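You operate a simulated robot arm through the tools that you are given. There is no shell and no other tool. Be economical: measure what you need, move in short steps, check, and stop when the job is done.

The job below is to be done with a simulated two-armed robot. You get a single attempt, and the scene is never put back.

Task
Wipe up the spill on the boot bench with the dishcloth and put it back.

It is judged by the outcome, as a careful person would: the job done as asked, and still so three seconds after it is handed in. It fails if anything else is knocked over, pushed out of place, dropped, spilled or broken.

Robot
Two 7-joint arms with two-finger parallel grippers on one trunk, on a base that drives. Base frame: it is fixed to the floor where the robot stands at the start and does not move with it; the origin is under the middle of the robot, x ahead of it, y to its left, z up. Readings come in m, degrees, newtons and seconds.
The left shoulder is at the start at [0.07, 0.134, 0.776], the right one opposite. Payload 1.57 kg a hand.
The tool frame of a hand sits at the grasp point between the pads (the TCP): z along the fingers, y along the line on which they close. The tips reach 0.03 m beyond it. The gripper opens to 0.08 m. The fingers are 0.017 m wide and 0.012 m thick; the gripper's body (0.04 by 0.082 m) begins 0.08 m behind the TCP.
Orientation is that of the tool frame in the base frame, as a unit quaternion [w, x, y, z]. With the fingers straight down and closing along the base's y, the tool's x points along the base's -x, its y along +y and its z along -z.

Tools
- The arms move only by the tool drive_tool. It takes "left_targets", "right_targets" or both (then of equal length, played together; a hand with none holds still); each is one flat list of numbers, 7 for each row, row after row: the finger opening in m, from 0 to 0.08, then the shift along the tool's x, y, z in units of 25 mm (1.0 is 25 mm), then the turn, a rotation vector about the tool's x, y, z in units of 5 degrees (1.0 is 5 degrees). In form: [grip, dx, dy, dz, ax, ay, az, grip, dx, dy, dz, ax, ay, az, ...]. A call has 1 to 8 rows; each row shifts and turns the commanded pose from where the row before left it, along the tool's axes as they then stand. A call with a number of a shift or a turn outside -1 to 1 is refused whole. A row lasts 0.2 s, in which the tool goes at most 0.05 m and 8.6 degrees; a call with a longer step from one row to the next is refused whole, and so is a gripper value outside its range. A pose out of reach is approached as far as the arm can. The call stops where the force on the tool passes 40 N (or 10 N more than at its start, if that is more) or the arm is blocked; 0.2 s more then pass. Each finger travels about 0.153 m/s and halts on what it meets, pressing with about 24 N; the grip force reading is that of the motor and also rises with nothing between the fingers. The clock runs only during rows and for 0.2 s after the last one: add rows that do not move to give the fingers time. The reply holds the time, the measured pose of the TCP, the force on the tool along the base axes, the opening and the grip force, in the units named above and with some noise.
- Cameras (640 x 400 px; columns grow to the right, rows downward): "scene" is now at [0.1116, 0.0224, 0.9989]; the picture's right is [0.38, -0.92, 0.00], its down [-0.66, -0.27, -0.70] and it looks along [0.65, 0.27, -0.71] (base axes); focal length 268 px, centre (320, 200). "left" rides on the left gripper at [0.072, 0.007, -0.122] in its tool frame; the picture's right is [-0.09, 1.00, 0.00], its down [-0.84, -0.08, -0.54] and it looks along [-0.54, -0.05, 0.84] (tool axes); focal length 238 px, centre (320, 200). "right" rides on the right gripper at [0.072, -0.007, -0.122] in its tool frame; the picture's right is [0.09, 1.00, 0.00], its down [-0.84, 0.08, -0.54] and it looks along [-0.54, 0.05, 0.84] (tool axes); focal length 238 px, centre (320, 200). There is no depth. A picture from a camera that has moved, and an enlarged one, comes with that camera's place and axes in the base frame and with its lens. The place of the scene camera against the robot may be out by one fixed shift of up to 0.025 m in any direction.
- get_image(camera): a new picture of that camera. It takes no simulated time.
- lift_body(by): slides the trunk up (or, below 0, down) by that many m; the arms and the scene camera ride with it, the base frame stays. It gives what a move gives, with no picture.
- drive_base(legs): drives the robot by 1 to 6 legs, each [ahead, left, turn to the left] in m, m and degrees, along the robot's own axes; the way and the turn of a leg run together, so that a leg with both is an arc; at most 1.5 m and 180 degrees a leg. The arms and the cameras ride along, it lands a little off, and it stops where it bumps. It gives what a move gives.
- head_to(pan, tilt): turns the head with the scene camera to pan (to the left, within 86 degrees either way) and tilt (down, from -29 to 69), counted from straight ahead of the robot. It gives what a move gives.
- zoom(camera, box): a new picture of the part [left, top, right, bottom] of that camera's present view, enlarged. It takes no simulated time.
- close_job(): hands the job in; it is judged then, once.

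Go step by step. Nothing tells you exact positions but the pictures and the camera data: compare them with the known pose of the tool, close in by small moves and look again before you grip or let go. The budget is 120 turns and 88 pictures, counting those below and the enlarged ones. Unless the task says otherwise, let go and move clear before handing in, and close with one line.

The tools are called after "Emit:" as name(argument=value, ...) on one line, values as JSON. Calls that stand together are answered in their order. drive_tool: Moves the arms, as the interface text tells. Its arguments: {"type":"object","properties":{"left_targets":{"type":"array","items":{"type":"number"}},"right_targets":{"type":"array","items":{"type":"number"}}},"required":[]} The other tools are called the same way: lift_body (by) slides the trunk up or down; drive_base (legs) drives the base; head_to (pan, tilt) turns the head that bears the scene camera; get_image (camera) takes a picture; zoom (camera, box) takes an enlarged picture of a part of a camera's view; close_job () hands the job in.

At the start:

```text
clock: 0.0
left_eef_pos: [0.3811, 0.3501, 0.6999]
left_tcp_rot: [0.0, 0.0, 1.0, 0.0]
left_wrist_force: [0.5, 0.5, -0.1]
left_gripper_width: 0.08
left_gripper_force: 0.0
right_eef_pos: [0.3877, -0.0144, 0.688]
right_tcp_rot: [0.0, 0.001, 1.0, 0.0]
right_wrist_force: [-0.2, 1.0, 0.0]
right_gripper_width: 0.08
right_gripper_force: 0.0
trunk travel left (down, up): [-0.35, 0.59]
robot x, y, heading: [-0.0022, 0.0024, 0.2]
head pan, tilt: [22.5, 45.5]
```

scene: 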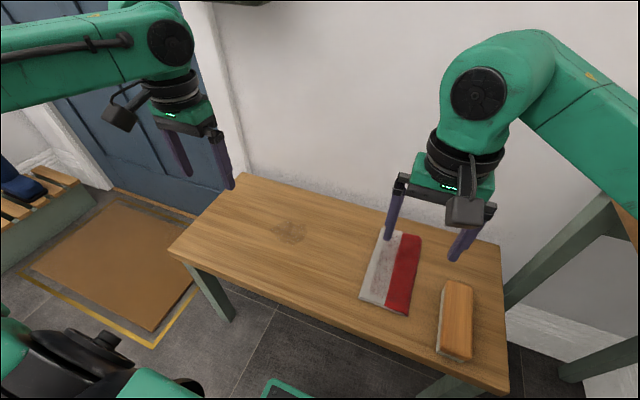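
right: 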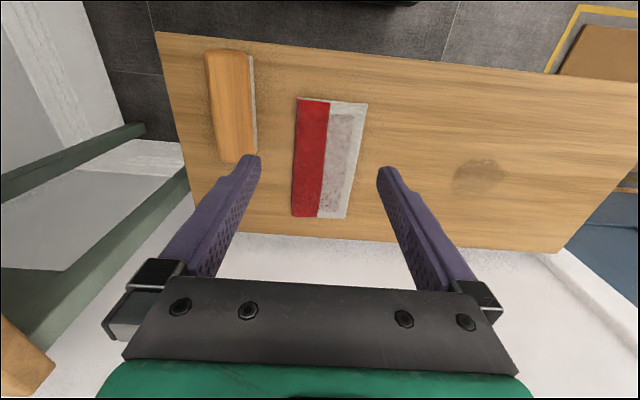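
left: 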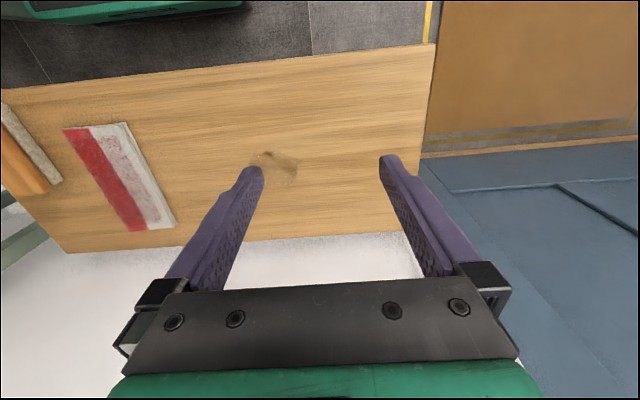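

I see a bench with a red-and-white folded cloth, a brush to its right and a faint stain on the left. I'll zoom in on these first.

Emit:
zoom(camera="scene", box=[340, 210, 500, 370])

Emit:
zoom(camera="scene", box=[210, 180, 370, 280])

Emit:
zoom(camera="right", box=[180, 30, 400, 230])

```text
2.50 times, centred on (420, 290) of scene
camera zoom: at [0.1116, 0.0224, 0.9989], right [0.38, -0.92, 0.0], down [-0.66, -0.27, -0.7], along [0.65, 0.27, -0.71], focal length 670 px, centre (70, -25)
```

zoom: 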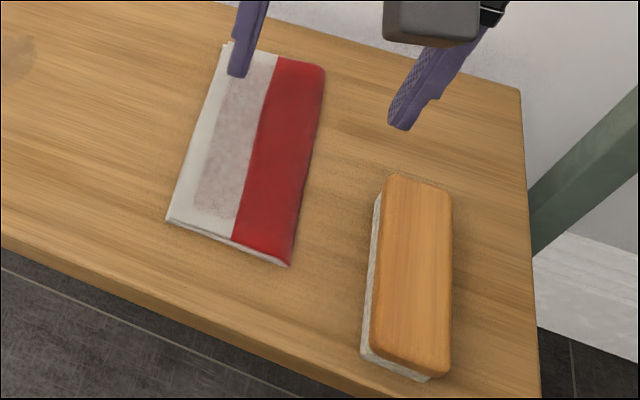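

```text
4.00 times, centred on (290, 230) of scene
camera zoom: at [0.1116, 0.0224, 0.9989], right [0.38, -0.92, 0.0], down [-0.66, -0.27, -0.7], along [0.65, 0.27, -0.71], focal length 1072 px, centre (440, 80)
```

zoom: 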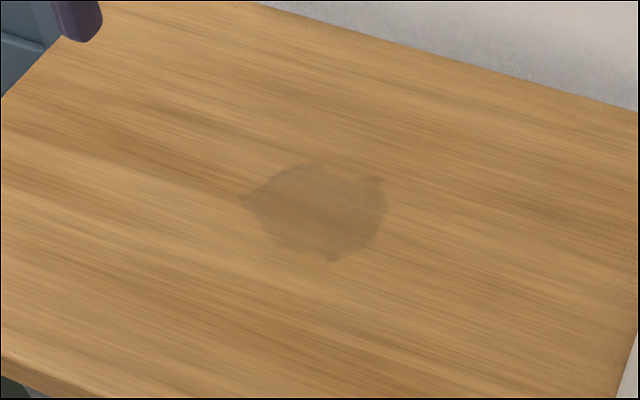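

```text
2.00 times, centred on (290, 130) of right
camera zoom: at [0.3168, -0.0226, 0.8107], right [-0.09, 1.0, 0.0], down [0.84, 0.08, 0.54], along [0.54, 0.05, -0.84], focal length 477 px, centre (380, 340)
```

zoom: 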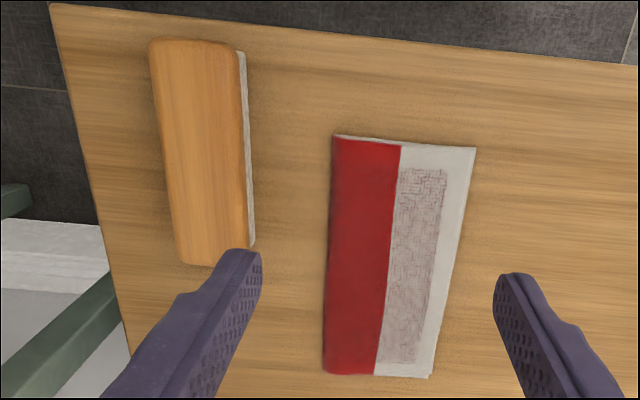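

The cloth spans about x 0.39–0.62, y −0.055–0.06, and the spill is near (0.49, 0.28). The left arm reaches both, so I'll park the right arm out of the way and bring the left one over.

Emit:
drive_tool(left_targets=[0.08, 0, -1, 0, 0, 0, 0, 0.08, 0, -1, 0, 0, 0, 0, 0.08, 0, -1, 0, 0, 0, 0, 0.08, 0, -1, 0, 0, 0, 0, 0.08, 0, 0, 0, 0, 0, 0, 0.08, 0, 0, 0, 0, 0, 0], right_targets=[0.08, 1, -1, 0, 0, 0, 0, 0.08, 1, -1, 0, 0, 0, 0, 0.08, 1, -1, 0, 0, 0, 0, 0.08, 1, -1, 0, 0, 0, 0, 0.08, 1, -1, 0, 0, 0, 0, 0.08, 0, -1, 0, 0, 0, 0])

Emit:
get_image(camera="left")

Emit:
get_image(camera="scene")

```text
clock: 1.4
left_eef_pos: [0.3786, 0.2602, 0.6999]
left_tcp_rot: [0.002, 0.001, 1.0, -0.008]
left_wrist_force: [0.2, -0.2, 0.4]
left_gripper_width: 0.08
left_gripper_force: 0.1
right_eef_pos: [0.2634, -0.158, 0.6931]
right_tcp_rot: [0.002, 0.001, 1.0, -0.008]
right_wrist_force: [0.1, -0.1, -0.2]
right_gripper_width: 0.0797
right_gripper_force: 0.1
trunk travel left (down, up): [-0.35, 0.59]
robot x, y, heading: [-0.0006, 0.0022, 0.0]
head pan, tilt: [22.5, 45.5]
```

```text
81 pictures are left
camera left: at [0.3054, 0.2682, 0.8226], right [0.09, 1.0, -0.01], down [0.83, -0.07, 0.55], along [0.54, -0.06, -0.84], focal length 238 px, centre (320, 200)
```

left: 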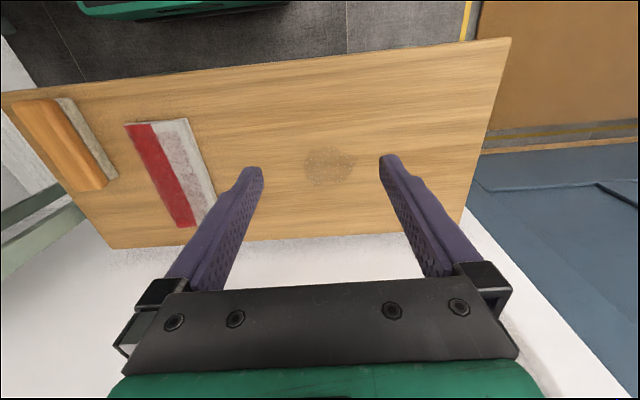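

```text
80 pictures are left
camera scene: at [0.1085, 0.0358, 0.9994], right [0.38, -0.92, 0.02], down [-0.66, -0.28, -0.7], along [0.65, 0.26, -0.72], focal length 268 px, centre (320, 200)
```

scene: 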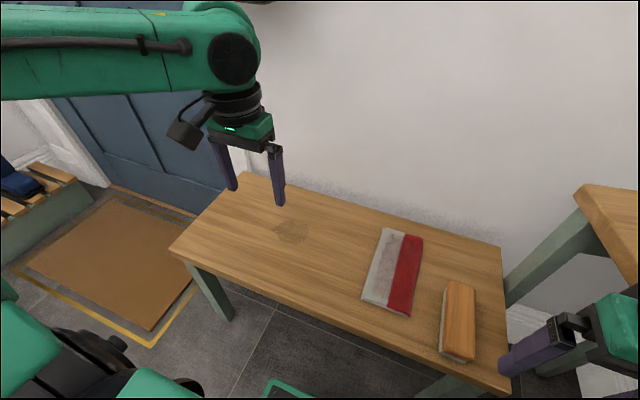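

The spill is near (0.496, 0.27–0.29), about 0.10 m across. Next I'll move the left hand over the cloth and look closely.

Emit:
drive_tool(left_targets=[0.08, 0, -1, 0, 0, 0, 0, 0.08, 0, -1, 0, 0, 0, 0, 0.08, 0, -1, 0, 0, 0, 0, 0.08, 0, -1, 0, 0, 0, 0, 0.08, 0, -1, 0, 0, 0, 0, 0.08, 0, -1, 0, 0, 0, 0, 0.08, 0, -1, 0, 0, 0, 0, 0.08, 0, -1, 0, 0, 0, 0])

Emit:
drive_tool(left_targets=[0.08, 0, -1, 1, 0, 0, 0, 0.08, 0, -0.4, 1, 0, 0, 0, 0.08, 0, 0, 1, 0, 0, 0, 0.08, 0, 0, 1, 0, 0, 0, 0.08, 0, 0, 0, 0, 0, 0])

Emit:
get_image(camera="left")

Emit:
get_image(camera="scene")

```text
clock: 3.2
left_eef_pos: [0.3779, 0.059, 0.7015]
left_tcp_rot: [0.002, -0.001, 1.0, -0.008]
left_wrist_force: [-0.1, -0.1, 0.3]
left_gripper_width: 0.0802
left_gripper_force: 0.1
right_eef_pos: [0.2636, -0.1585, 0.6932]
right_tcp_rot: [0.002, 0.0, 1.0, -0.008]
right_wrist_force: [0.4, -0.3, 0.1]
right_gripper_width: 0.0797
right_gripper_force: 0.1
trunk travel left (down, up): [-0.35, 0.59]
robot x, y, heading: [0.003, -0.0009, -0.0]
head pan, tilt: [22.5, 45.5]
```

```text
clock: 4.4
left_eef_pos: [0.373, 0.0428, 0.6083]
left_tcp_rot: [0.004, 0.0, 1.0, -0.009]
left_wrist_force: [-0.1, 0.0, 0.3]
left_gripper_width: 0.0799
left_gripper_force: 0.1
left hand out of reach, approached as far as the arm can: row 1, 2
right_eef_pos: [0.2627, -0.1588, 0.6929]
right_tcp_rot: [0.003, 0.0, 1.0, -0.007]
right_wrist_force: [-0.5, -0.1, 0.1]
right_gripper_width: 0.0798
right_gripper_force: 0.1
trunk travel left (down, up): [-0.35, 0.59]
robot x, y, heading: [0.0026, -0.0054, 0.0]
head pan, tilt: [22.5, 45.5]
```

```text
79 pictures are left
camera left: at [0.3006, 0.0511, 0.7318], right [0.09, 1.0, -0.02], down [0.83, -0.07, 0.55], along [0.55, -0.06, -0.84], focal length 238 px, centre (320, 200)
```

left: 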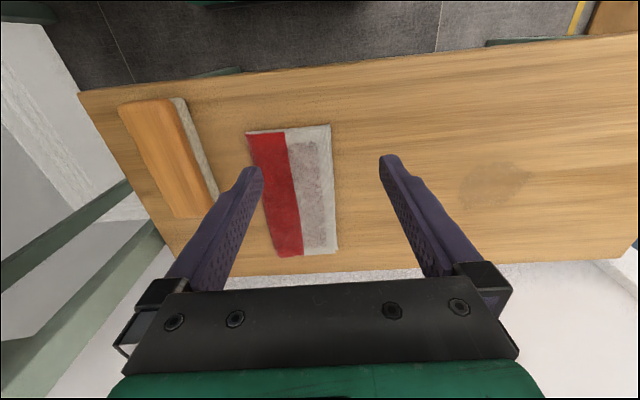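

```text
78 pictures are left
camera scene: at [0.1069, 0.0353, 0.9994], right [0.38, -0.92, 0.02], down [-0.66, -0.28, -0.7], along [0.65, 0.26, -0.71], focal length 268 px, centre (320, 200)
```

scene: 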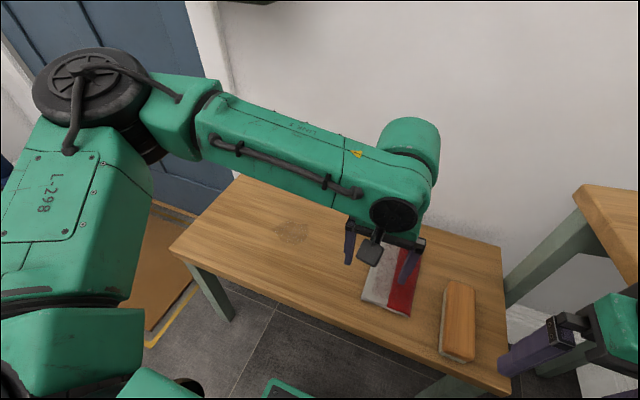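

The cloth spans x 0.39–0.625, y −0.06–0.055, and both wrist cameras agree on that. I'll move above its centre and lower a little to see how thick it is.

Emit:
drive_tool(left_targets=[0.08, -1, -0.4, 0.5, 0, 0, 0, 0.08, -1, -0.4, 0.5, 0, 0, 0, 0.08, -1, -0.4, 0.5, 0, 0, 0, 0.08, -1, -0.3, 0.5, 0, 0, 0, 0.08, -1, 0, 0.6, 0, 0, 0, 0.08, 0, 0, 0, 0, 0, 0])

Emit:
get_image(camera="left")

Emit:
get_image(camera="right")

Emit:
zoom(camera="scene", box=[320, 180, 480, 340])

```text
clock: 5.8
left_eef_pos: [0.4481, 0.0906, 0.5645]
left_tcp_rot: [0.003, 0.001, 1.0, -0.009]
left_wrist_force: [0.1, -0.6, 0.3]
left_gripper_width: 0.0799
left_gripper_force: 0.1
left hand out of reach, approached as far as the arm can: row 1, 2, 3, 4, 5
right_eef_pos: [0.2628, -0.1588, 0.6929]
right_tcp_rot: [0.003, 0.0, 1.0, -0.007]
right_wrist_force: [0.0, 0.4, 0.2]
right_gripper_width: 0.0802
right_gripper_force: 0.0
trunk travel left (down, up): [-0.35, 0.59]
robot x, y, heading: [-0.0004, 0.0011, -0.0]
head pan, tilt: [22.5, 45.5]
```

```text
77 pictures are left
camera left: at [0.3748, 0.0999, 0.6872], right [0.09, 1.0, -0.02], down [0.83, -0.07, 0.55], along [0.55, -0.06, -0.84], focal length 238 px, centre (320, 200)
```

left: 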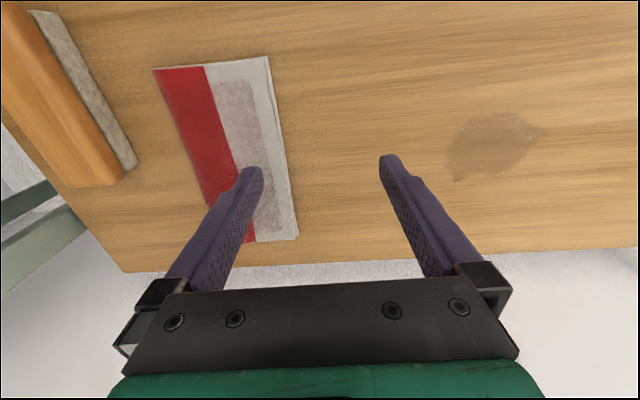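

```text
76 pictures are left
camera right: at [0.1897, -0.1636, 0.8155], right [-0.09, 1.0, -0.02], down [0.83, 0.09, 0.55], along [0.55, 0.04, -0.84], focal length 238 px, centre (320, 200)
```

right: 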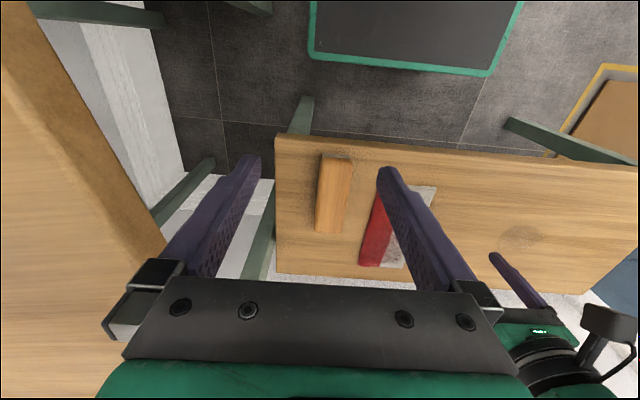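

```text
2.50 times, centred on (400, 260) of scene
camera zoom: at [0.1068, 0.0353, 0.9993], right [0.38, -0.92, 0.02], down [-0.66, -0.28, -0.7], along [0.65, 0.26, -0.71], focal length 670 px, centre (120, 50)
```

zoom: 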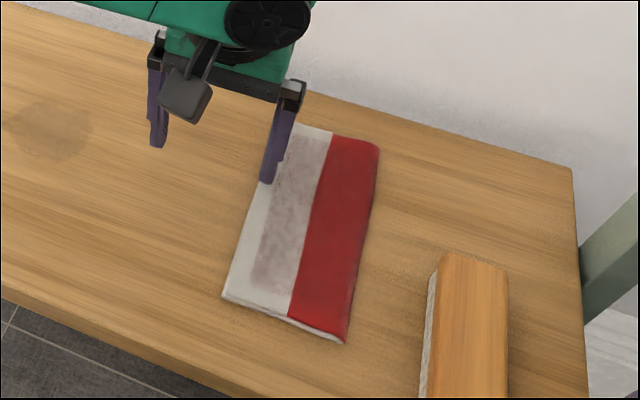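

The left hand can't reach the cloth from here, and another table blocks driving right. I'll use the right arm instead: raise the left hand clear, then drive the base left so the cloth lies on the right arm's good side.

Emit:
drive_tool(left_targets=[0.08, 0, 0, -1, 0, 0, 0, 0.08, 0, 0, -1, 0, 0, 0, 0.08, 0.5, 1, -1, 0, 0, 0, 0.08, 0.5, 1, -1, 0, 0, 0, 0.08, 0.5, 1, -1, 0, 0, 0, 0.08, 0.5, 1, -1, 0, 0, 0, 0.08, 0.5, 1, 0, 0, 0, 0, 0.08, 0.5, 1, 0, 0, 0, 0])

Emit:
drive_base(legs=[[0, 0.17, 0]])

Emit:
drive_tool(right_targets=[0.08, -1, 0, 0, 0, 0, 0, 0.08, -1, 0, 0, 0, 0, 0, 0.08, -1, 0, 0, 0, 0, 0, 0.08, -1, 0, 0, 0, 0, 0, 0.08, -1, 0, 0.5, 0, 0, 0, 0.08, -1, 0, 1, 0, 0, 0, 0.08, 0, 0, 1, 0, 0, 0, 0.08, 0, 0, 0, 0, 0, 0])

Emit:
get_image(camera="right")

Emit:
get_image(camera="scene")

```text
clock: 7.6
left_eef_pos: [0.3724, 0.243, 0.7158]
left_tcp_rot: [0.003, 0.0, 1.0, -0.007]
left_wrist_force: [0.7, -0.1, 0.5]
left_gripper_width: 0.0802
left_gripper_force: 0.2
right_eef_pos: [0.2616, -0.1595, 0.6931]
right_tcp_rot: [0.003, 0.0, 1.0, -0.007]
right_wrist_force: [-0.4, -0.9, 0.3]
right_gripper_width: 0.0802
right_gripper_force: 0.2
trunk travel left (down, up): [-0.35, 0.59]
robot x, y, heading: [-0.0022, -0.0014, -0.1]
head pan, tilt: [22.5, 45.5]
```

```text
clock: 9.0
left_eef_pos: [0.372, 0.4123, 0.7162]
left_tcp_rot: [0.003, -0.003, 1.0, -0.007]
left_wrist_force: [0.4, -0.6, 0.0]
left_gripper_width: 0.0799
left_gripper_force: 0.0
right_eef_pos: [0.263, 0.0102, 0.6915]
right_tcp_rot: [0.004, -0.003, 1.0, -0.006]
right_wrist_force: [0.7, 0.1, 0.4]
right_gripper_width: 0.0799
right_gripper_force: 0.2
trunk travel left (down, up): [-0.35, 0.59]
robot x, y, heading: [-0.0046, 0.1714, 0.3]
head pan, tilt: [22.5, 45.5]
```

```text
clock: 10.8
left_eef_pos: [0.3751, 0.4027, 0.7172]
left_tcp_rot: [-0.001, -0.003, 1.0, 0.001]
left_wrist_force: [0.7, -0.3, 1.1]
left_gripper_width: 0.0801
left_gripper_force: 0.1
right_eef_pos: [0.4188, 0.0039, 0.6291]
right_tcp_rot: [0.001, -0.004, 1.0, 0.0]
right_wrist_force: [-0.3, 0.2, -0.3]
right_gripper_width: 0.0799
right_gripper_force: 0.1
trunk travel left (down, up): [-0.35, 0.59]
robot x, y, heading: [0.0026, 0.1701, 0.2]
head pan, tilt: [22.5, 45.5]
```

```text
74 pictures are left
camera right: at [0.3455, -0.0037, 0.7514], right [-0.1, 1.0, 0.0], down [0.84, 0.08, 0.54], along [0.54, 0.05, -0.84], focal length 238 px, centre (320, 200)
```

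right: 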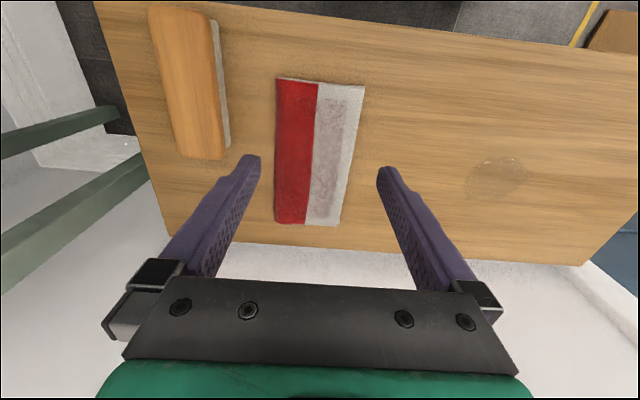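

```text
73 pictures are left
camera scene: at [0.1114, 0.1908, 0.9989], right [0.39, -0.92, 0.0], down [-0.66, -0.28, -0.7], along [0.65, 0.27, -0.71], focal length 268 px, centre (320, 200)
```

scene: 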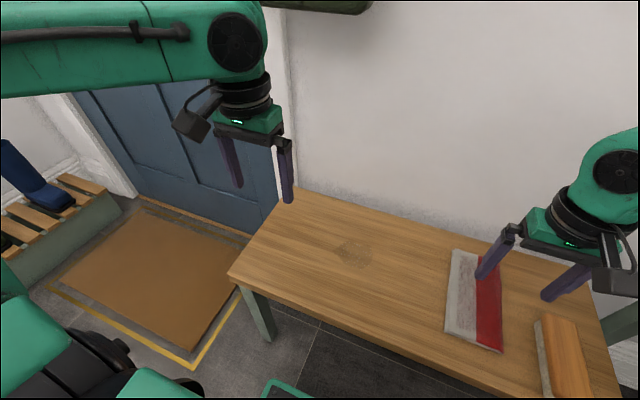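

I'll check the slatted rack on the left so I don't have the wrong "boot bench", and look at the cloth up close.

Emit:
zoom(camera="scene", box=[0, 120, 160, 300])

Emit:
zoom(camera="right", box=[250, 60, 400, 240])

```text
2.22 times, centred on (80, 210) of scene
camera zoom: at [0.1114, 0.1908, 0.9989], right [0.39, -0.92, 0.0], down [-0.66, -0.28, -0.7], along [0.65, 0.27, -0.71], focal length 595 px, centre (853, 178)
```

zoom: 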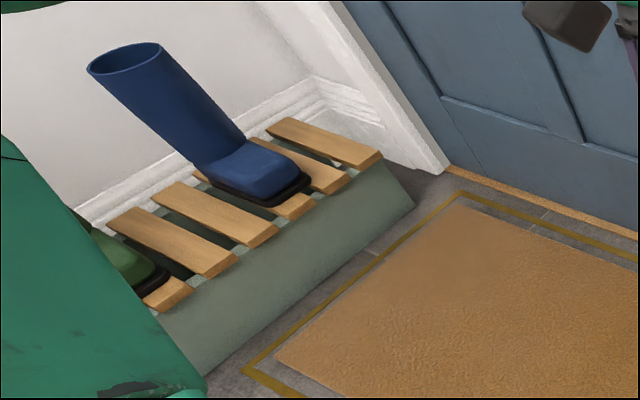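

```text
2.22 times, centred on (325, 150) of right
camera zoom: at [0.3455, -0.0037, 0.7514], right [-0.1, 1.0, 0.0], down [0.84, 0.08, 0.54], along [0.54, 0.05, -0.84], focal length 530 px, centre (309, 311)
```

zoom: 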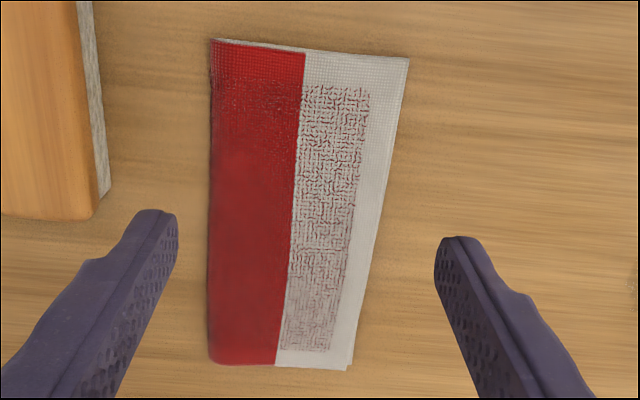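

That rack is only a shoe rack; the spill is on this bench. Now I'll move over the cloth's centre (about 0.507, 0) and descend to just above it.

Emit:
drive_tool(right_targets=[0.08, -1, 0, 0.9, 0, 0, 0, 0.08, -1, 0, 0.9, 0, 0, 0, 0.08, -1, 0, 0.9, 0, 0, 0, 0.08, -0.5, 0, 0.9, 0, 0, 0, 0.08, 0, 0, 0.9, 0, 0, 0, 0.08, 0, 0, 0.9, 0, 0, 0, 0.08, 0, 0, 0.9, 0, 0, 0, 0.08, 0, 0, 0, 0, 0, 0])

Emit:
get_image(camera="right")

Emit:
zoom(camera="scene", box=[420, 210, 580, 370])

```text
clock: 12.4
left_eef_pos: [0.3749, 0.4031, 0.7178]
left_tcp_rot: [0.001, -0.002, 1.0, 0.0]
left_wrist_force: [1.0, 0.3, -0.4]
left_gripper_width: 0.08
left_gripper_force: 0.1
right_eef_pos: [0.5062, 0.006, 0.4852]
right_tcp_rot: [0.005, -0.001, 1.0, 0.004]
right_wrist_force: [-6.2, -2.0, 21.8]
right_gripper_width: 0.0793
right_gripper_force: 0.1
trunk travel left (down, up): [-0.35, 0.59]
robot x, y, heading: [0.0, 0.1683, 0.2]
head pan, tilt: [22.5, 45.5]
stopped in row 7 (right hand): the force on the tool passed its limit (the readings are from after the stop); the commanded pose is now the measured one
```

```text
70 pictures are left
camera right: at [0.4337, -0.0021, 0.6065], right [-0.1, 1.0, 0.01], down [0.83, 0.08, 0.55], along [0.55, 0.06, -0.83], focal length 238 px, centre (320, 200)
```

right: 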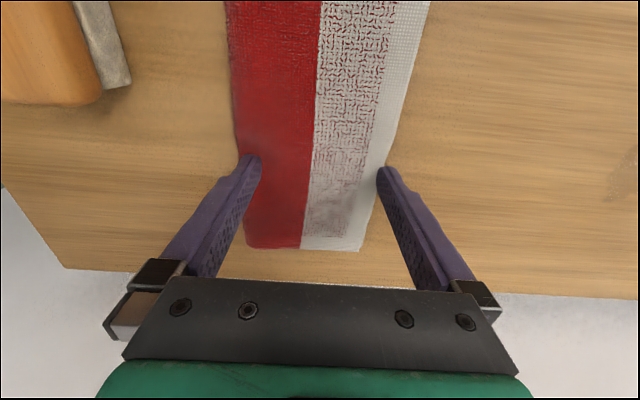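

```text
2.50 times, centred on (500, 290) of scene
camera zoom: at [0.1099, 0.191, 0.9995], right [0.39, -0.92, 0.0], down [-0.66, -0.28, -0.7], along [0.65, 0.27, -0.71], focal length 670 px, centre (-130, -25)
```

zoom: 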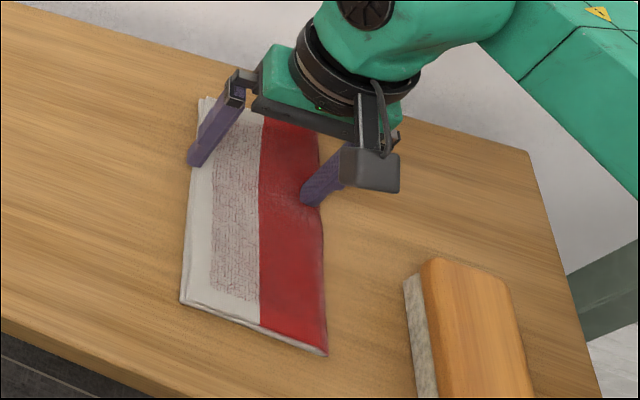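

Contact came with the TCP at z ≈ 0.485, so the bench top is nearer z ≈ 0.44. That also resolves the mismatch between cameras and puts the spill at about (0.485, 0.266). The cloth dents, so it's soft. I'll lift slightly, recentre, press lightly and close on it.

Emit:
drive_tool(right_targets=[0.08, 0, 0, -0.6, 0, 0, 0, 0.08, 0.7, -0.2, 0, 0, 0, 0, 0.07, 0, 0, 0, 0, 0, 0, 0.07, 0, 0, 0.5, 0, 0, 0, 0.07, 0, 0, 0.1, 0, 0, 0])

Emit:
zoom(camera="scene", box=[420, 210, 580, 370])

```text
clock: 13.6
left_eef_pos: [0.3744, 0.4044, 0.7198]
left_tcp_rot: [0.002, -0.002, 1.0, 0.0]
left_wrist_force: [0.8, -0.1, 0.2]
left_gripper_width: 0.0799
left_gripper_force: 0.0
right_eef_pos: [0.4898, 0.0006, 0.486]
right_tcp_rot: [0.007, -0.001, 1.0, 0.003]
right_wrist_force: [-3.0, -6.3, 27.1]
right_gripper_width: 0.0693
right_gripper_force: 0.1
trunk travel left (down, up): [-0.35, 0.59]
robot x, y, heading: [0.0025, 0.1618, 0.4]
head pan, tilt: [22.5, 45.5]
```

```text
2.50 times, centred on (500, 290) of scene
camera zoom: at [0.1078, 0.1912, 0.9999], right [0.39, -0.92, 0.0], down [-0.66, -0.28, -0.7], along [0.65, 0.27, -0.71], focal length 670 px, centre (-130, -25)
```

zoom: 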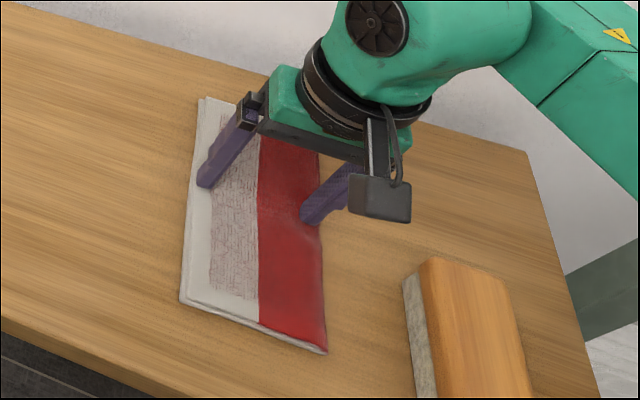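

Pressing at about 27 N on the cloth. Now I'll close the fingers to gather it.

Emit:
drive_tool(right_targets=[0.055, 0, 0, 0, 0, 0, 0, 0.04, 0, 0, 0, 0, 0, 0, 0.025, 0, 0, 0, 0, 0, 0, 0.01, 0, 0, 0, 0, 0, 0, 0.0, 0, 0, 0, 0, 0, 0, 0.0, 0, 0, 0, 0, 0, 0])

Emit:
zoom(camera="scene", box=[420, 210, 580, 370])

Emit:
get_image(camera="right")

```text
clock: 15.0
left_eef_pos: [0.3723, 0.4042, 0.7183]
left_tcp_rot: [0.003, -0.002, 1.0, 0.0]
left_wrist_force: [0.2, -1.2, 0.0]
left_gripper_width: 0.0802
left_gripper_force: 0.0
right_eef_pos: [0.4904, 0.0033, 0.4842]
right_tcp_rot: [0.008, -0.002, 1.0, 0.004]
right_wrist_force: [-1.7, 4.0, 36.0]
right_gripper_width: 0.0109
right_gripper_force: 23.9
trunk travel left (down, up): [-0.35, 0.59]
robot x, y, heading: [0.0007, 0.167, 0.2]
head pan, tilt: [22.5, 45.5]
```

```text
2.50 times, centred on (500, 290) of scene
camera zoom: at [0.1071, 0.1925, 0.9996], right [0.39, -0.92, 0.0], down [-0.65, -0.28, -0.7], along [0.65, 0.27, -0.71], focal length 670 px, centre (-130, -25)
```

zoom: 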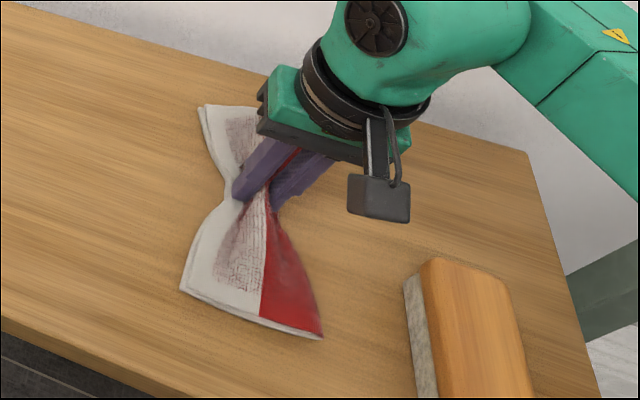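

```text
66 pictures are left
camera right: at [0.4151, -0.0053, 0.6061], right [-0.1, 1.0, 0.01], down [0.83, 0.08, 0.56], along [0.55, 0.06, -0.83], focal length 238 px, centre (320, 200)
```

right: 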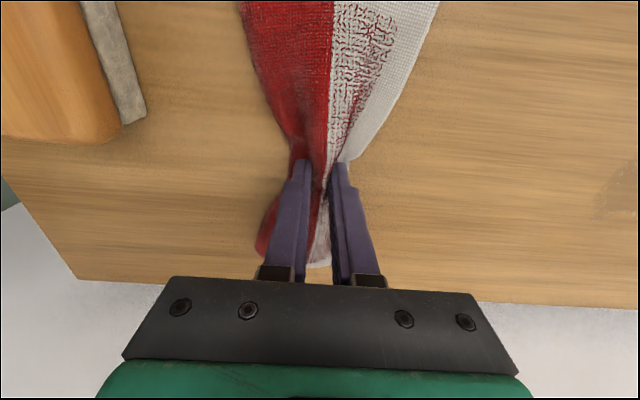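

The cloth is gathered between the fingers (0.011 m opening, 24 N). I'll lift it and check the hold.

Emit:
drive_tool(right_targets=[0.0, 0, 0, -0.6, 0, 0, 0, 0.0, 0, 0, -0.8, 0, 0, 0, 0.0, 0, 0, -0.8, 0, 0, 0, 0.0, 0, 0, -0.8, 0, 0, 0, 0.0, 0, 0, -0.8, 0, 0, 0, 0.0, 0, 0, -0.8, 0, 0, 0, 0.0, 0, 0, 0, 0, 0, 0])

Emit:
get_image(camera="scene")

```text
clock: 16.6
left_eef_pos: [0.376, 0.4025, 0.717]
left_tcp_rot: [0.0, -0.002, 1.0, 0.001]
left_wrist_force: [0.1, -0.5, 0.2]
left_gripper_width: 0.08
left_gripper_force: 0.0
right_eef_pos: [0.4876, 0.0012, 0.5959]
right_tcp_rot: [0.004, -0.002, 1.0, 0.004]
right_wrist_force: [0.1, 0.1, -0.9]
right_gripper_width: 0.0089
right_gripper_force: 24.5
trunk travel left (down, up): [-0.35, 0.59]
robot x, y, heading: [0.0033, 0.1684, 0.4]
head pan, tilt: [22.5, 45.5]
```

```text
65 pictures are left
camera scene: at [0.1117, 0.1906, 0.9989], right [0.39, -0.92, 0.0], down [-0.66, -0.28, -0.7], along [0.65, 0.27, -0.71], focal length 268 px, centre (320, 200)
```

scene: 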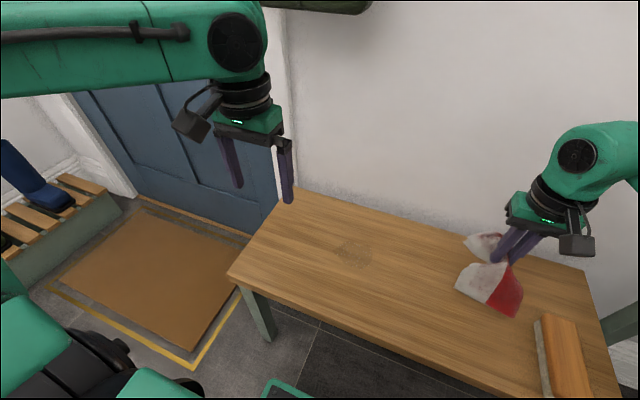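

The cloth is off the bench and held. I'll drive left 0.265 m to bring it above the spill.

Emit:
drive_base(legs=[[0, 0.265, 0]])

Emit:
get_image(camera="scene")

Emit:
get_image(camera="right")

Emit:
get_image(camera="left")

```text
clock: 18.5
left_eef_pos: [0.3728, 0.6646, 0.7161]
left_tcp_rot: [0.0, -0.005, 1.0, 0.0]
left_wrist_force: [0.5, -0.3, -1.1]
left_gripper_width: 0.0799
left_gripper_force: 0.1
right_eef_pos: [0.4865, 0.2624, 0.5959]
right_tcp_rot: [0.004, -0.004, 1.0, 0.003]
right_wrist_force: [1.2, 0.1, -0.6]
right_gripper_width: 0.0088
right_gripper_force: 24.0
trunk travel left (down, up): [-0.35, 0.59]
robot x, y, heading: [-0.0012, 0.4276, 0.7]
head pan, tilt: [22.5, 45.5]
```

```text
64 pictures are left
camera scene: at [0.1096, 0.4507, 0.9989], right [0.39, -0.92, 0.0], down [-0.66, -0.28, -0.7], along [0.65, 0.27, -0.71], focal length 268 px, centre (320, 200)
```

scene: 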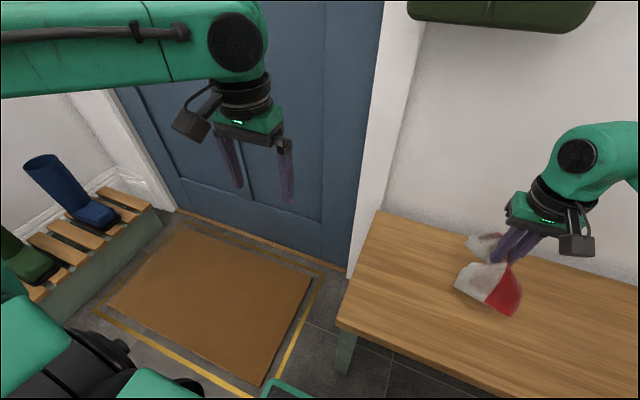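

```text
63 pictures are left
camera right: at [0.4137, 0.2548, 0.7181], right [-0.1, 0.99, 0.01], down [0.83, 0.08, 0.55], along [0.55, 0.06, -0.84], focal length 238 px, centre (320, 200)
```

right: 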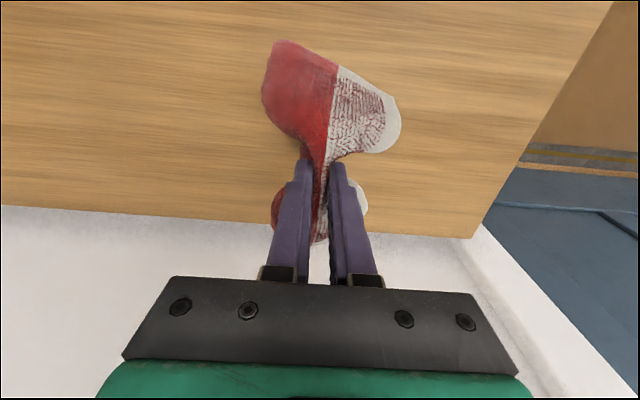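

```text
62 pictures are left
camera left: at [0.3011, 0.6704, 0.84], right [0.08, 1.0, 0.0], down [0.84, -0.07, 0.54], along [0.54, -0.05, -0.84], focal length 238 px, centre (320, 200)
```

left: 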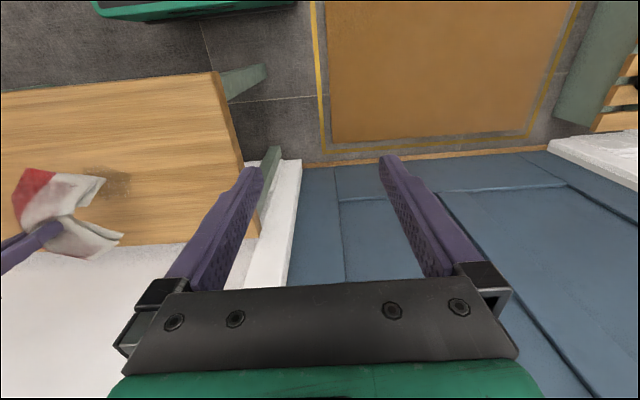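

The cloth hangs right over the spill (≈0.487, 0.265). I'll lower it until it presses lightly.

Emit:
drive_tool(right_targets=[0.0, 0, 0, 0.9, 0, 0, 0, 0.0, 0, 0, 0.9, 0, 0, 0, 0.0, 0, 0, 0.9, 0, 0, 0, 0.0, 0, 0, 0.9, 0, 0, 0, 0.0, 0, 0, 0.5, 0, 0, 0, 0.0, 0, 0, 0, 0, 0, 0])

Emit:
zoom(camera="scene", box=[400, 200, 580, 360])

```text
clock: 19.9
left_eef_pos: [0.3726, 0.6642, 0.7179]
left_tcp_rot: [0.0, -0.005, 1.0, 0.001]
left_wrist_force: [-0.5, 0.7, -0.2]
left_gripper_width: 0.0801
left_gripper_force: 0.0
right_eef_pos: [0.4867, 0.2646, 0.4943]
right_tcp_rot: [0.004, -0.003, 1.0, 0.005]
right_wrist_force: [0.2, 0.1, 1.8]
right_gripper_width: 0.0088
right_gripper_force: 23.6
trunk travel left (down, up): [-0.35, 0.59]
robot x, y, heading: [-0.0021, 0.4289, 0.4]
head pan, tilt: [22.5, 45.5]
```

```text
2.50 times, centred on (490, 280) of scene
camera zoom: at [0.1095, 0.4502, 0.9989], right [0.39, -0.92, 0.0], down [-0.66, -0.28, -0.7], along [0.65, 0.27, -0.71], focal length 670 px, centre (-105, 0)
```

zoom: 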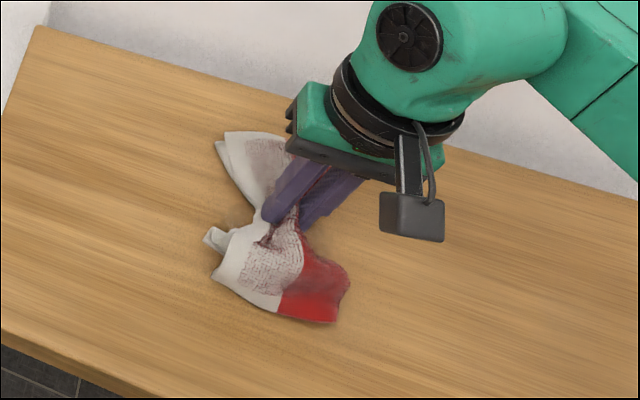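

It's touching lightly. I'll press a bit more and begin wiping strokes along y.

Emit:
drive_tool(right_targets=[0.0, 0, 0, 0.35, 0, 0, 0, 0.0, 0, -1, 0, 0, 0, 0, 0.0, 0, -1, 0, 0, 0, 0, 0.0, 0, 1, 0, 0, 0, 0, 0.0, 0, 1, 0, 0, 0, 0, 0.0, 0, 1, 0, 0, 0, 0, 0.0, 0, 1, 0, 0, 0, 0, 0.0, 0, 0, 0, 0, 0, 0])

Emit:
get_image(camera="right")

Emit:
zoom(camera="scene", box=[400, 200, 580, 360])

```text
clock: 21.7
left_eef_pos: [0.3703, 0.6645, 0.7167]
left_tcp_rot: [0.001, -0.004, 1.0, 0.0]
left_wrist_force: [0.3, 0.2, 0.1]
left_gripper_width: 0.0801
left_gripper_force: 0.0
right_eef_pos: [0.4876, 0.314, 0.4869]
right_tcp_rot: [0.004, -0.005, 1.0, 0.003]
right_wrist_force: [-1.1, -4.0, 9.4]
right_gripper_width: 0.009
right_gripper_force: 24.3
trunk travel left (down, up): [-0.35, 0.59]
robot x, y, heading: [-0.0013, 0.4253, 0.7]
head pan, tilt: [22.5, 45.5]
```

```text
60 pictures are left
camera right: at [0.4141, 0.3051, 0.6091], right [-0.1, 0.99, 0.01], down [0.83, 0.08, 0.55], along [0.55, 0.06, -0.84], focal length 238 px, centre (320, 200)
```

right: 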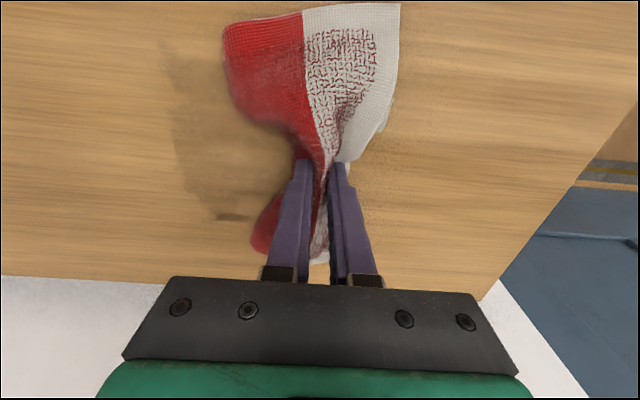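

```text
2.50 times, centred on (490, 280) of scene
camera zoom: at [0.1084, 0.4501, 0.999], right [0.39, -0.92, 0.0], down [-0.66, -0.28, -0.7], along [0.65, 0.27, -0.71], focal length 670 px, centre (-105, 0)
```

zoom: 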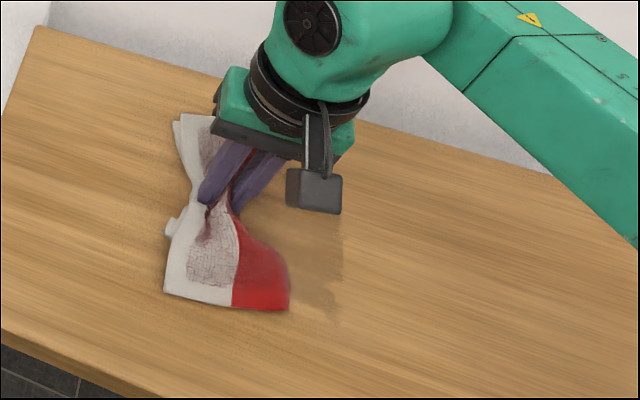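

Part of the spill still shows right of the cloth, about x 0.42–0.55, y 0.21–0.30. I'll continue with firmer strokes at different x offsets.

Emit:
drive_tool(right_targets=[0.0, 0, -1, 0.15, 0, 0, 0, 0.0, 0, -1, 0, 0, 0, 0, 0.0, 0, -1, 0, 0, 0, 0, 0.0, 0, -1, 0, 0, 0, 0, 0.0, 1, -1, 0, 0, 0, 0, 0.0, 0.5, 1, 0, 0, 0, 0, 0.0, 0, 1, 0, 0, 0, 0, 0.0, 0, 1, 0, 0, 0, 0])

Emit:
drive_tool(right_targets=[0.0, 0, 1, 0, 0, 0, 0, 0.0, 0, 1, 0, 0, 0, 0, 0.0, -1, 0, 0, 0, 0, 0, 0.0, -1, 0, 0, 0, 0, 0, 0.0, -1, -1, 0, 0, 0, 0, 0.0, 0, -1, 0, 0, 0, 0, 0.0, 0, -1, 0, 0, 0, 0, 0.0, 0, -1, 0, 0, 0, 0])

Emit:
drive_tool(right_targets=[0.0, 0, -1, 0, 0, 0, 0, 0.0, 0, -1, 0, 0, 0, 0, 0.0, 0, 0, 0, 0, 0, 0])

Emit:
get_image(camera="right")

Emit:
zoom(camera="scene", box=[400, 200, 580, 360])

```text
clock: 23.0
left_eef_pos: [0.3697, 0.6647, 0.7172]
left_tcp_rot: [0.001, -0.004, 1.0, 0.0]
left_wrist_force: [-0.5, 0.1, -0.5]
left_gripper_width: 0.0799
left_gripper_force: 0.1
right_eef_pos: [0.4622, 0.1952, 0.4852]
right_tcp_rot: [0.011, 0.0, 1.0, 0.001]
right_wrist_force: [-6.3, -1.6, 22.0]
right_gripper_width: 0.0092
right_gripper_force: 24.4
trunk travel left (down, up): [-0.35, 0.59]
robot x, y, heading: [0.0022, 0.4298, 0.4]
head pan, tilt: [22.5, 45.5]
stopped in row 6 (right hand): the force on the tool passed its limit (the readings are from after the stop); the commanded pose is now the measured one
```

```text
clock: 24.8
left_eef_pos: [0.3711, 0.6655, 0.7177]
left_tcp_rot: [0.002, -0.004, 1.0, -0.001]
left_wrist_force: [-0.1, -0.4, -0.3]
left_gripper_width: 0.0799
left_gripper_force: 0.1
right_eef_pos: [0.5373, 0.1444, 0.4864]
right_tcp_rot: [0.011, -0.001, 1.0, 0.0]
right_wrist_force: [0.4, 7.1, 18.3]
right_gripper_width: 0.0091
right_gripper_force: 23.9
trunk travel left (down, up): [-0.35, 0.59]
robot x, y, heading: [-0.0004, 0.4315, 0.5]
head pan, tilt: [22.5, 45.5]
```

```text
clock: 25.6
left_eef_pos: [0.3718, 0.6649, 0.719]
left_tcp_rot: [0.002, -0.005, 1.0, 0.0]
left_wrist_force: [0.1, 0.0, 0.0]
left_gripper_width: 0.08
left_gripper_force: 0.1
right_eef_pos: [0.5368, 0.1324, 0.4862]
right_tcp_rot: [0.013, 0.001, 1.0, -0.001]
right_wrist_force: [3.3, 3.7, 21.6]
right_gripper_width: 0.0092
right_gripper_force: 23.9
right hand out of reach, approached as far as the arm can: row 1, 2
trunk travel left (down, up): [-0.35, 0.59]
robot x, y, heading: [-0.0016, 0.4261, 0.5]
head pan, tilt: [22.5, 45.5]
```

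```text
58 pictures are left
camera right: at [0.4623, 0.1263, 0.6067], right [-0.09, 1.0, 0.0], down [0.82, 0.08, 0.56], along [0.56, 0.05, -0.83], focal length 238 px, centre (320, 200)
```

right: 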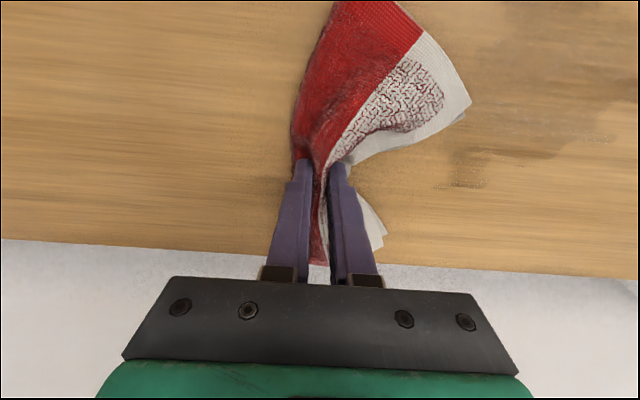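

```text
2.50 times, centred on (490, 280) of scene
camera zoom: at [0.1072, 0.4519, 0.9993], right [0.39, -0.92, 0.0], down [-0.65, -0.28, -0.7], along [0.65, 0.27, -0.71], focal length 670 px, centre (-105, 0)
```

zoom: 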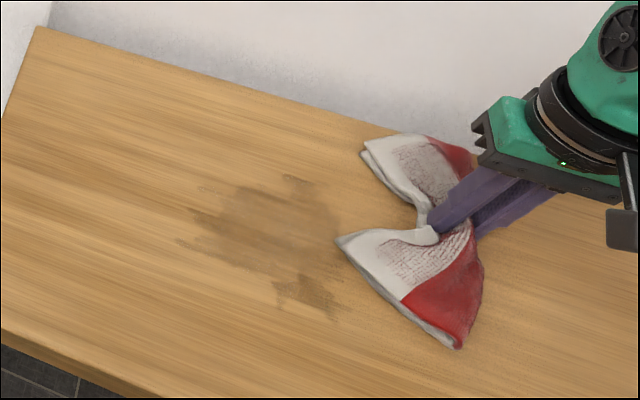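

The spill is lighter but smeared, about x 0.43–0.56, y 0.20–0.33. I'll make repeated strokes across it at several x positions.

Emit:
drive_tool(right_targets=[0.0, 0, 1, 0, 0, 0, 0, 0.0, 0, 1, 0, 0, 0, 0, 0.0, 0, 1, 0, 0, 0, 0, 0.0, 0, 1, 0, 0, 0, 0, 0.0, 0, 1, 0, 0, 0, 0, 0.0, 0, 1, 0, 0, 0, 0, 0.0, 0, 1, 0, 0, 0, 0, 0.0, 0, 0.5, 0, 0, 0, 0])

Emit:
drive_tool(right_targets=[0.0, 1, 0, 0, 0, 0, 0, 0.0, 1, 0, 0, 0, 0, 0, 0.0, 0, -1, 0, 0, 0, 0, 0.0, 0, -1, 0, 0, 0, 0, 0.0, 0, -1, 0, 0, 0, 0, 0.0, 0, -1, 0, 0, 0, 0, 0.0, 0, -1, 0, 0, 0, 0, 0.0, 0, -1, 0, 0, 0, 0])

Emit:
drive_tool(right_targets=[0.0, 1, 0, 0, 0, 0, 0, 0.0, 1, 0, 0, 0, 0, 0, 0.0, 0, 1, 0, 0, 0, 0, 0.0, 0, 1, 0, 0, 0, 0, 0.0, 0, 1, 0, 0, 0, 0, 0.0, 0, 1, 0, 0, 0, 0, 0.0, 0, 1, 0, 0, 0, 0, 0.0, 0, 1, 0, 0, 0, 0])

Emit:
zoom(camera="scene", box=[400, 200, 580, 360])

Emit:
get_image(camera="right")

```text
clock: 27.4
left_eef_pos: [0.3722, 0.6655, 0.7174]
left_tcp_rot: [0.001, -0.005, 1.0, 0.0]
left_wrist_force: [0.0, 0.3, 0.8]
left_gripper_width: 0.0802
left_gripper_force: 0.1
right_eef_pos: [0.5352, 0.3188, 0.4862]
right_tcp_rot: [0.01, 0.0, 1.0, 0.0]
right_wrist_force: [-0.7, -5.9, 16.3]
right_gripper_width: 0.0087
right_gripper_force: 24.0
trunk travel left (down, up): [-0.35, 0.59]
robot x, y, heading: [-0.0018, 0.4256, 0.4]
head pan, tilt: [22.5, 45.5]
```

```text
clock: 29.2
left_eef_pos: [0.3708, 0.6653, 0.717]
left_tcp_rot: [0.002, -0.004, 1.0, 0.0]
left_wrist_force: [-0.1, -0.5, 0.4]
left_gripper_width: 0.0802
left_gripper_force: 0.1
right_eef_pos: [0.4867, 0.1695, 0.4862]
right_tcp_rot: [0.01, -0.001, 1.0, -0.001]
right_wrist_force: [-0.6, 7.7, 20.2]
right_gripper_width: 0.009
right_gripper_force: 24.1
trunk travel left (down, up): [-0.35, 0.59]
robot x, y, heading: [-0.0018, 0.4277, 0.4]
head pan, tilt: [22.5, 45.5]
```

```text
clock: 30.0
left_eef_pos: [0.3717, 0.6646, 0.717]
left_tcp_rot: [0.002, -0.004, 1.0, -0.001]
left_wrist_force: [-0.6, 0.4, -0.1]
left_gripper_width: 0.0799
left_gripper_force: 0.1
right_eef_pos: [0.437, 0.1821, 0.4856]
right_tcp_rot: [0.012, 0.002, 1.0, -0.003]
right_wrist_force: [-7.1, -0.1, 21.2]
right_gripper_width: 0.0088
right_gripper_force: 24.1
trunk travel left (down, up): [-0.35, 0.59]
robot x, y, heading: [-0.0015, 0.4237, 0.6]
head pan, tilt: [22.5, 45.5]
stopped in row 3 (right hand): the force on the tool passed its limit (the readings are from after the stop); the commanded pose is now the measured one
```

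```text
2.50 times, centred on (490, 280) of scene
camera zoom: at [0.1074, 0.4509, 0.9991], right [0.39, -0.92, 0.0], down [-0.66, -0.28, -0.7], along [0.65, 0.27, -0.71], focal length 670 px, centre (-105, 0)
```

zoom: 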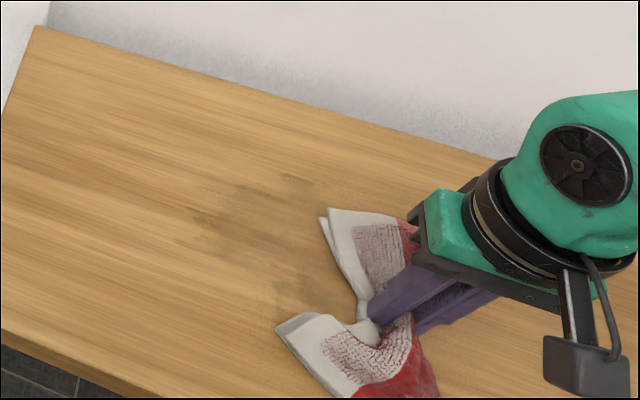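

```text
55 pictures are left
camera right: at [0.3612, 0.1776, 0.6069], right [-0.09, 1.0, -0.01], down [0.82, 0.07, 0.56], along [0.56, 0.04, -0.83], focal length 238 px, centre (320, 200)
```

right: 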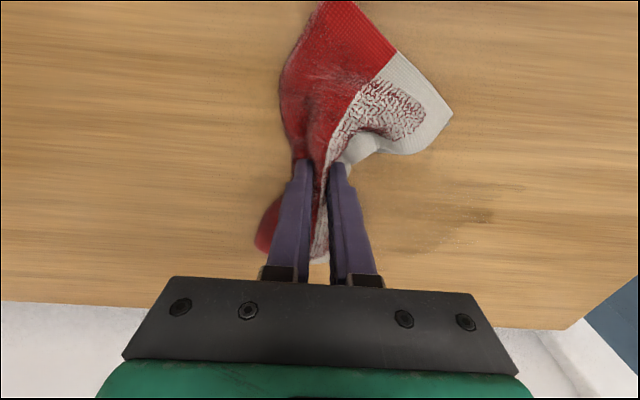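

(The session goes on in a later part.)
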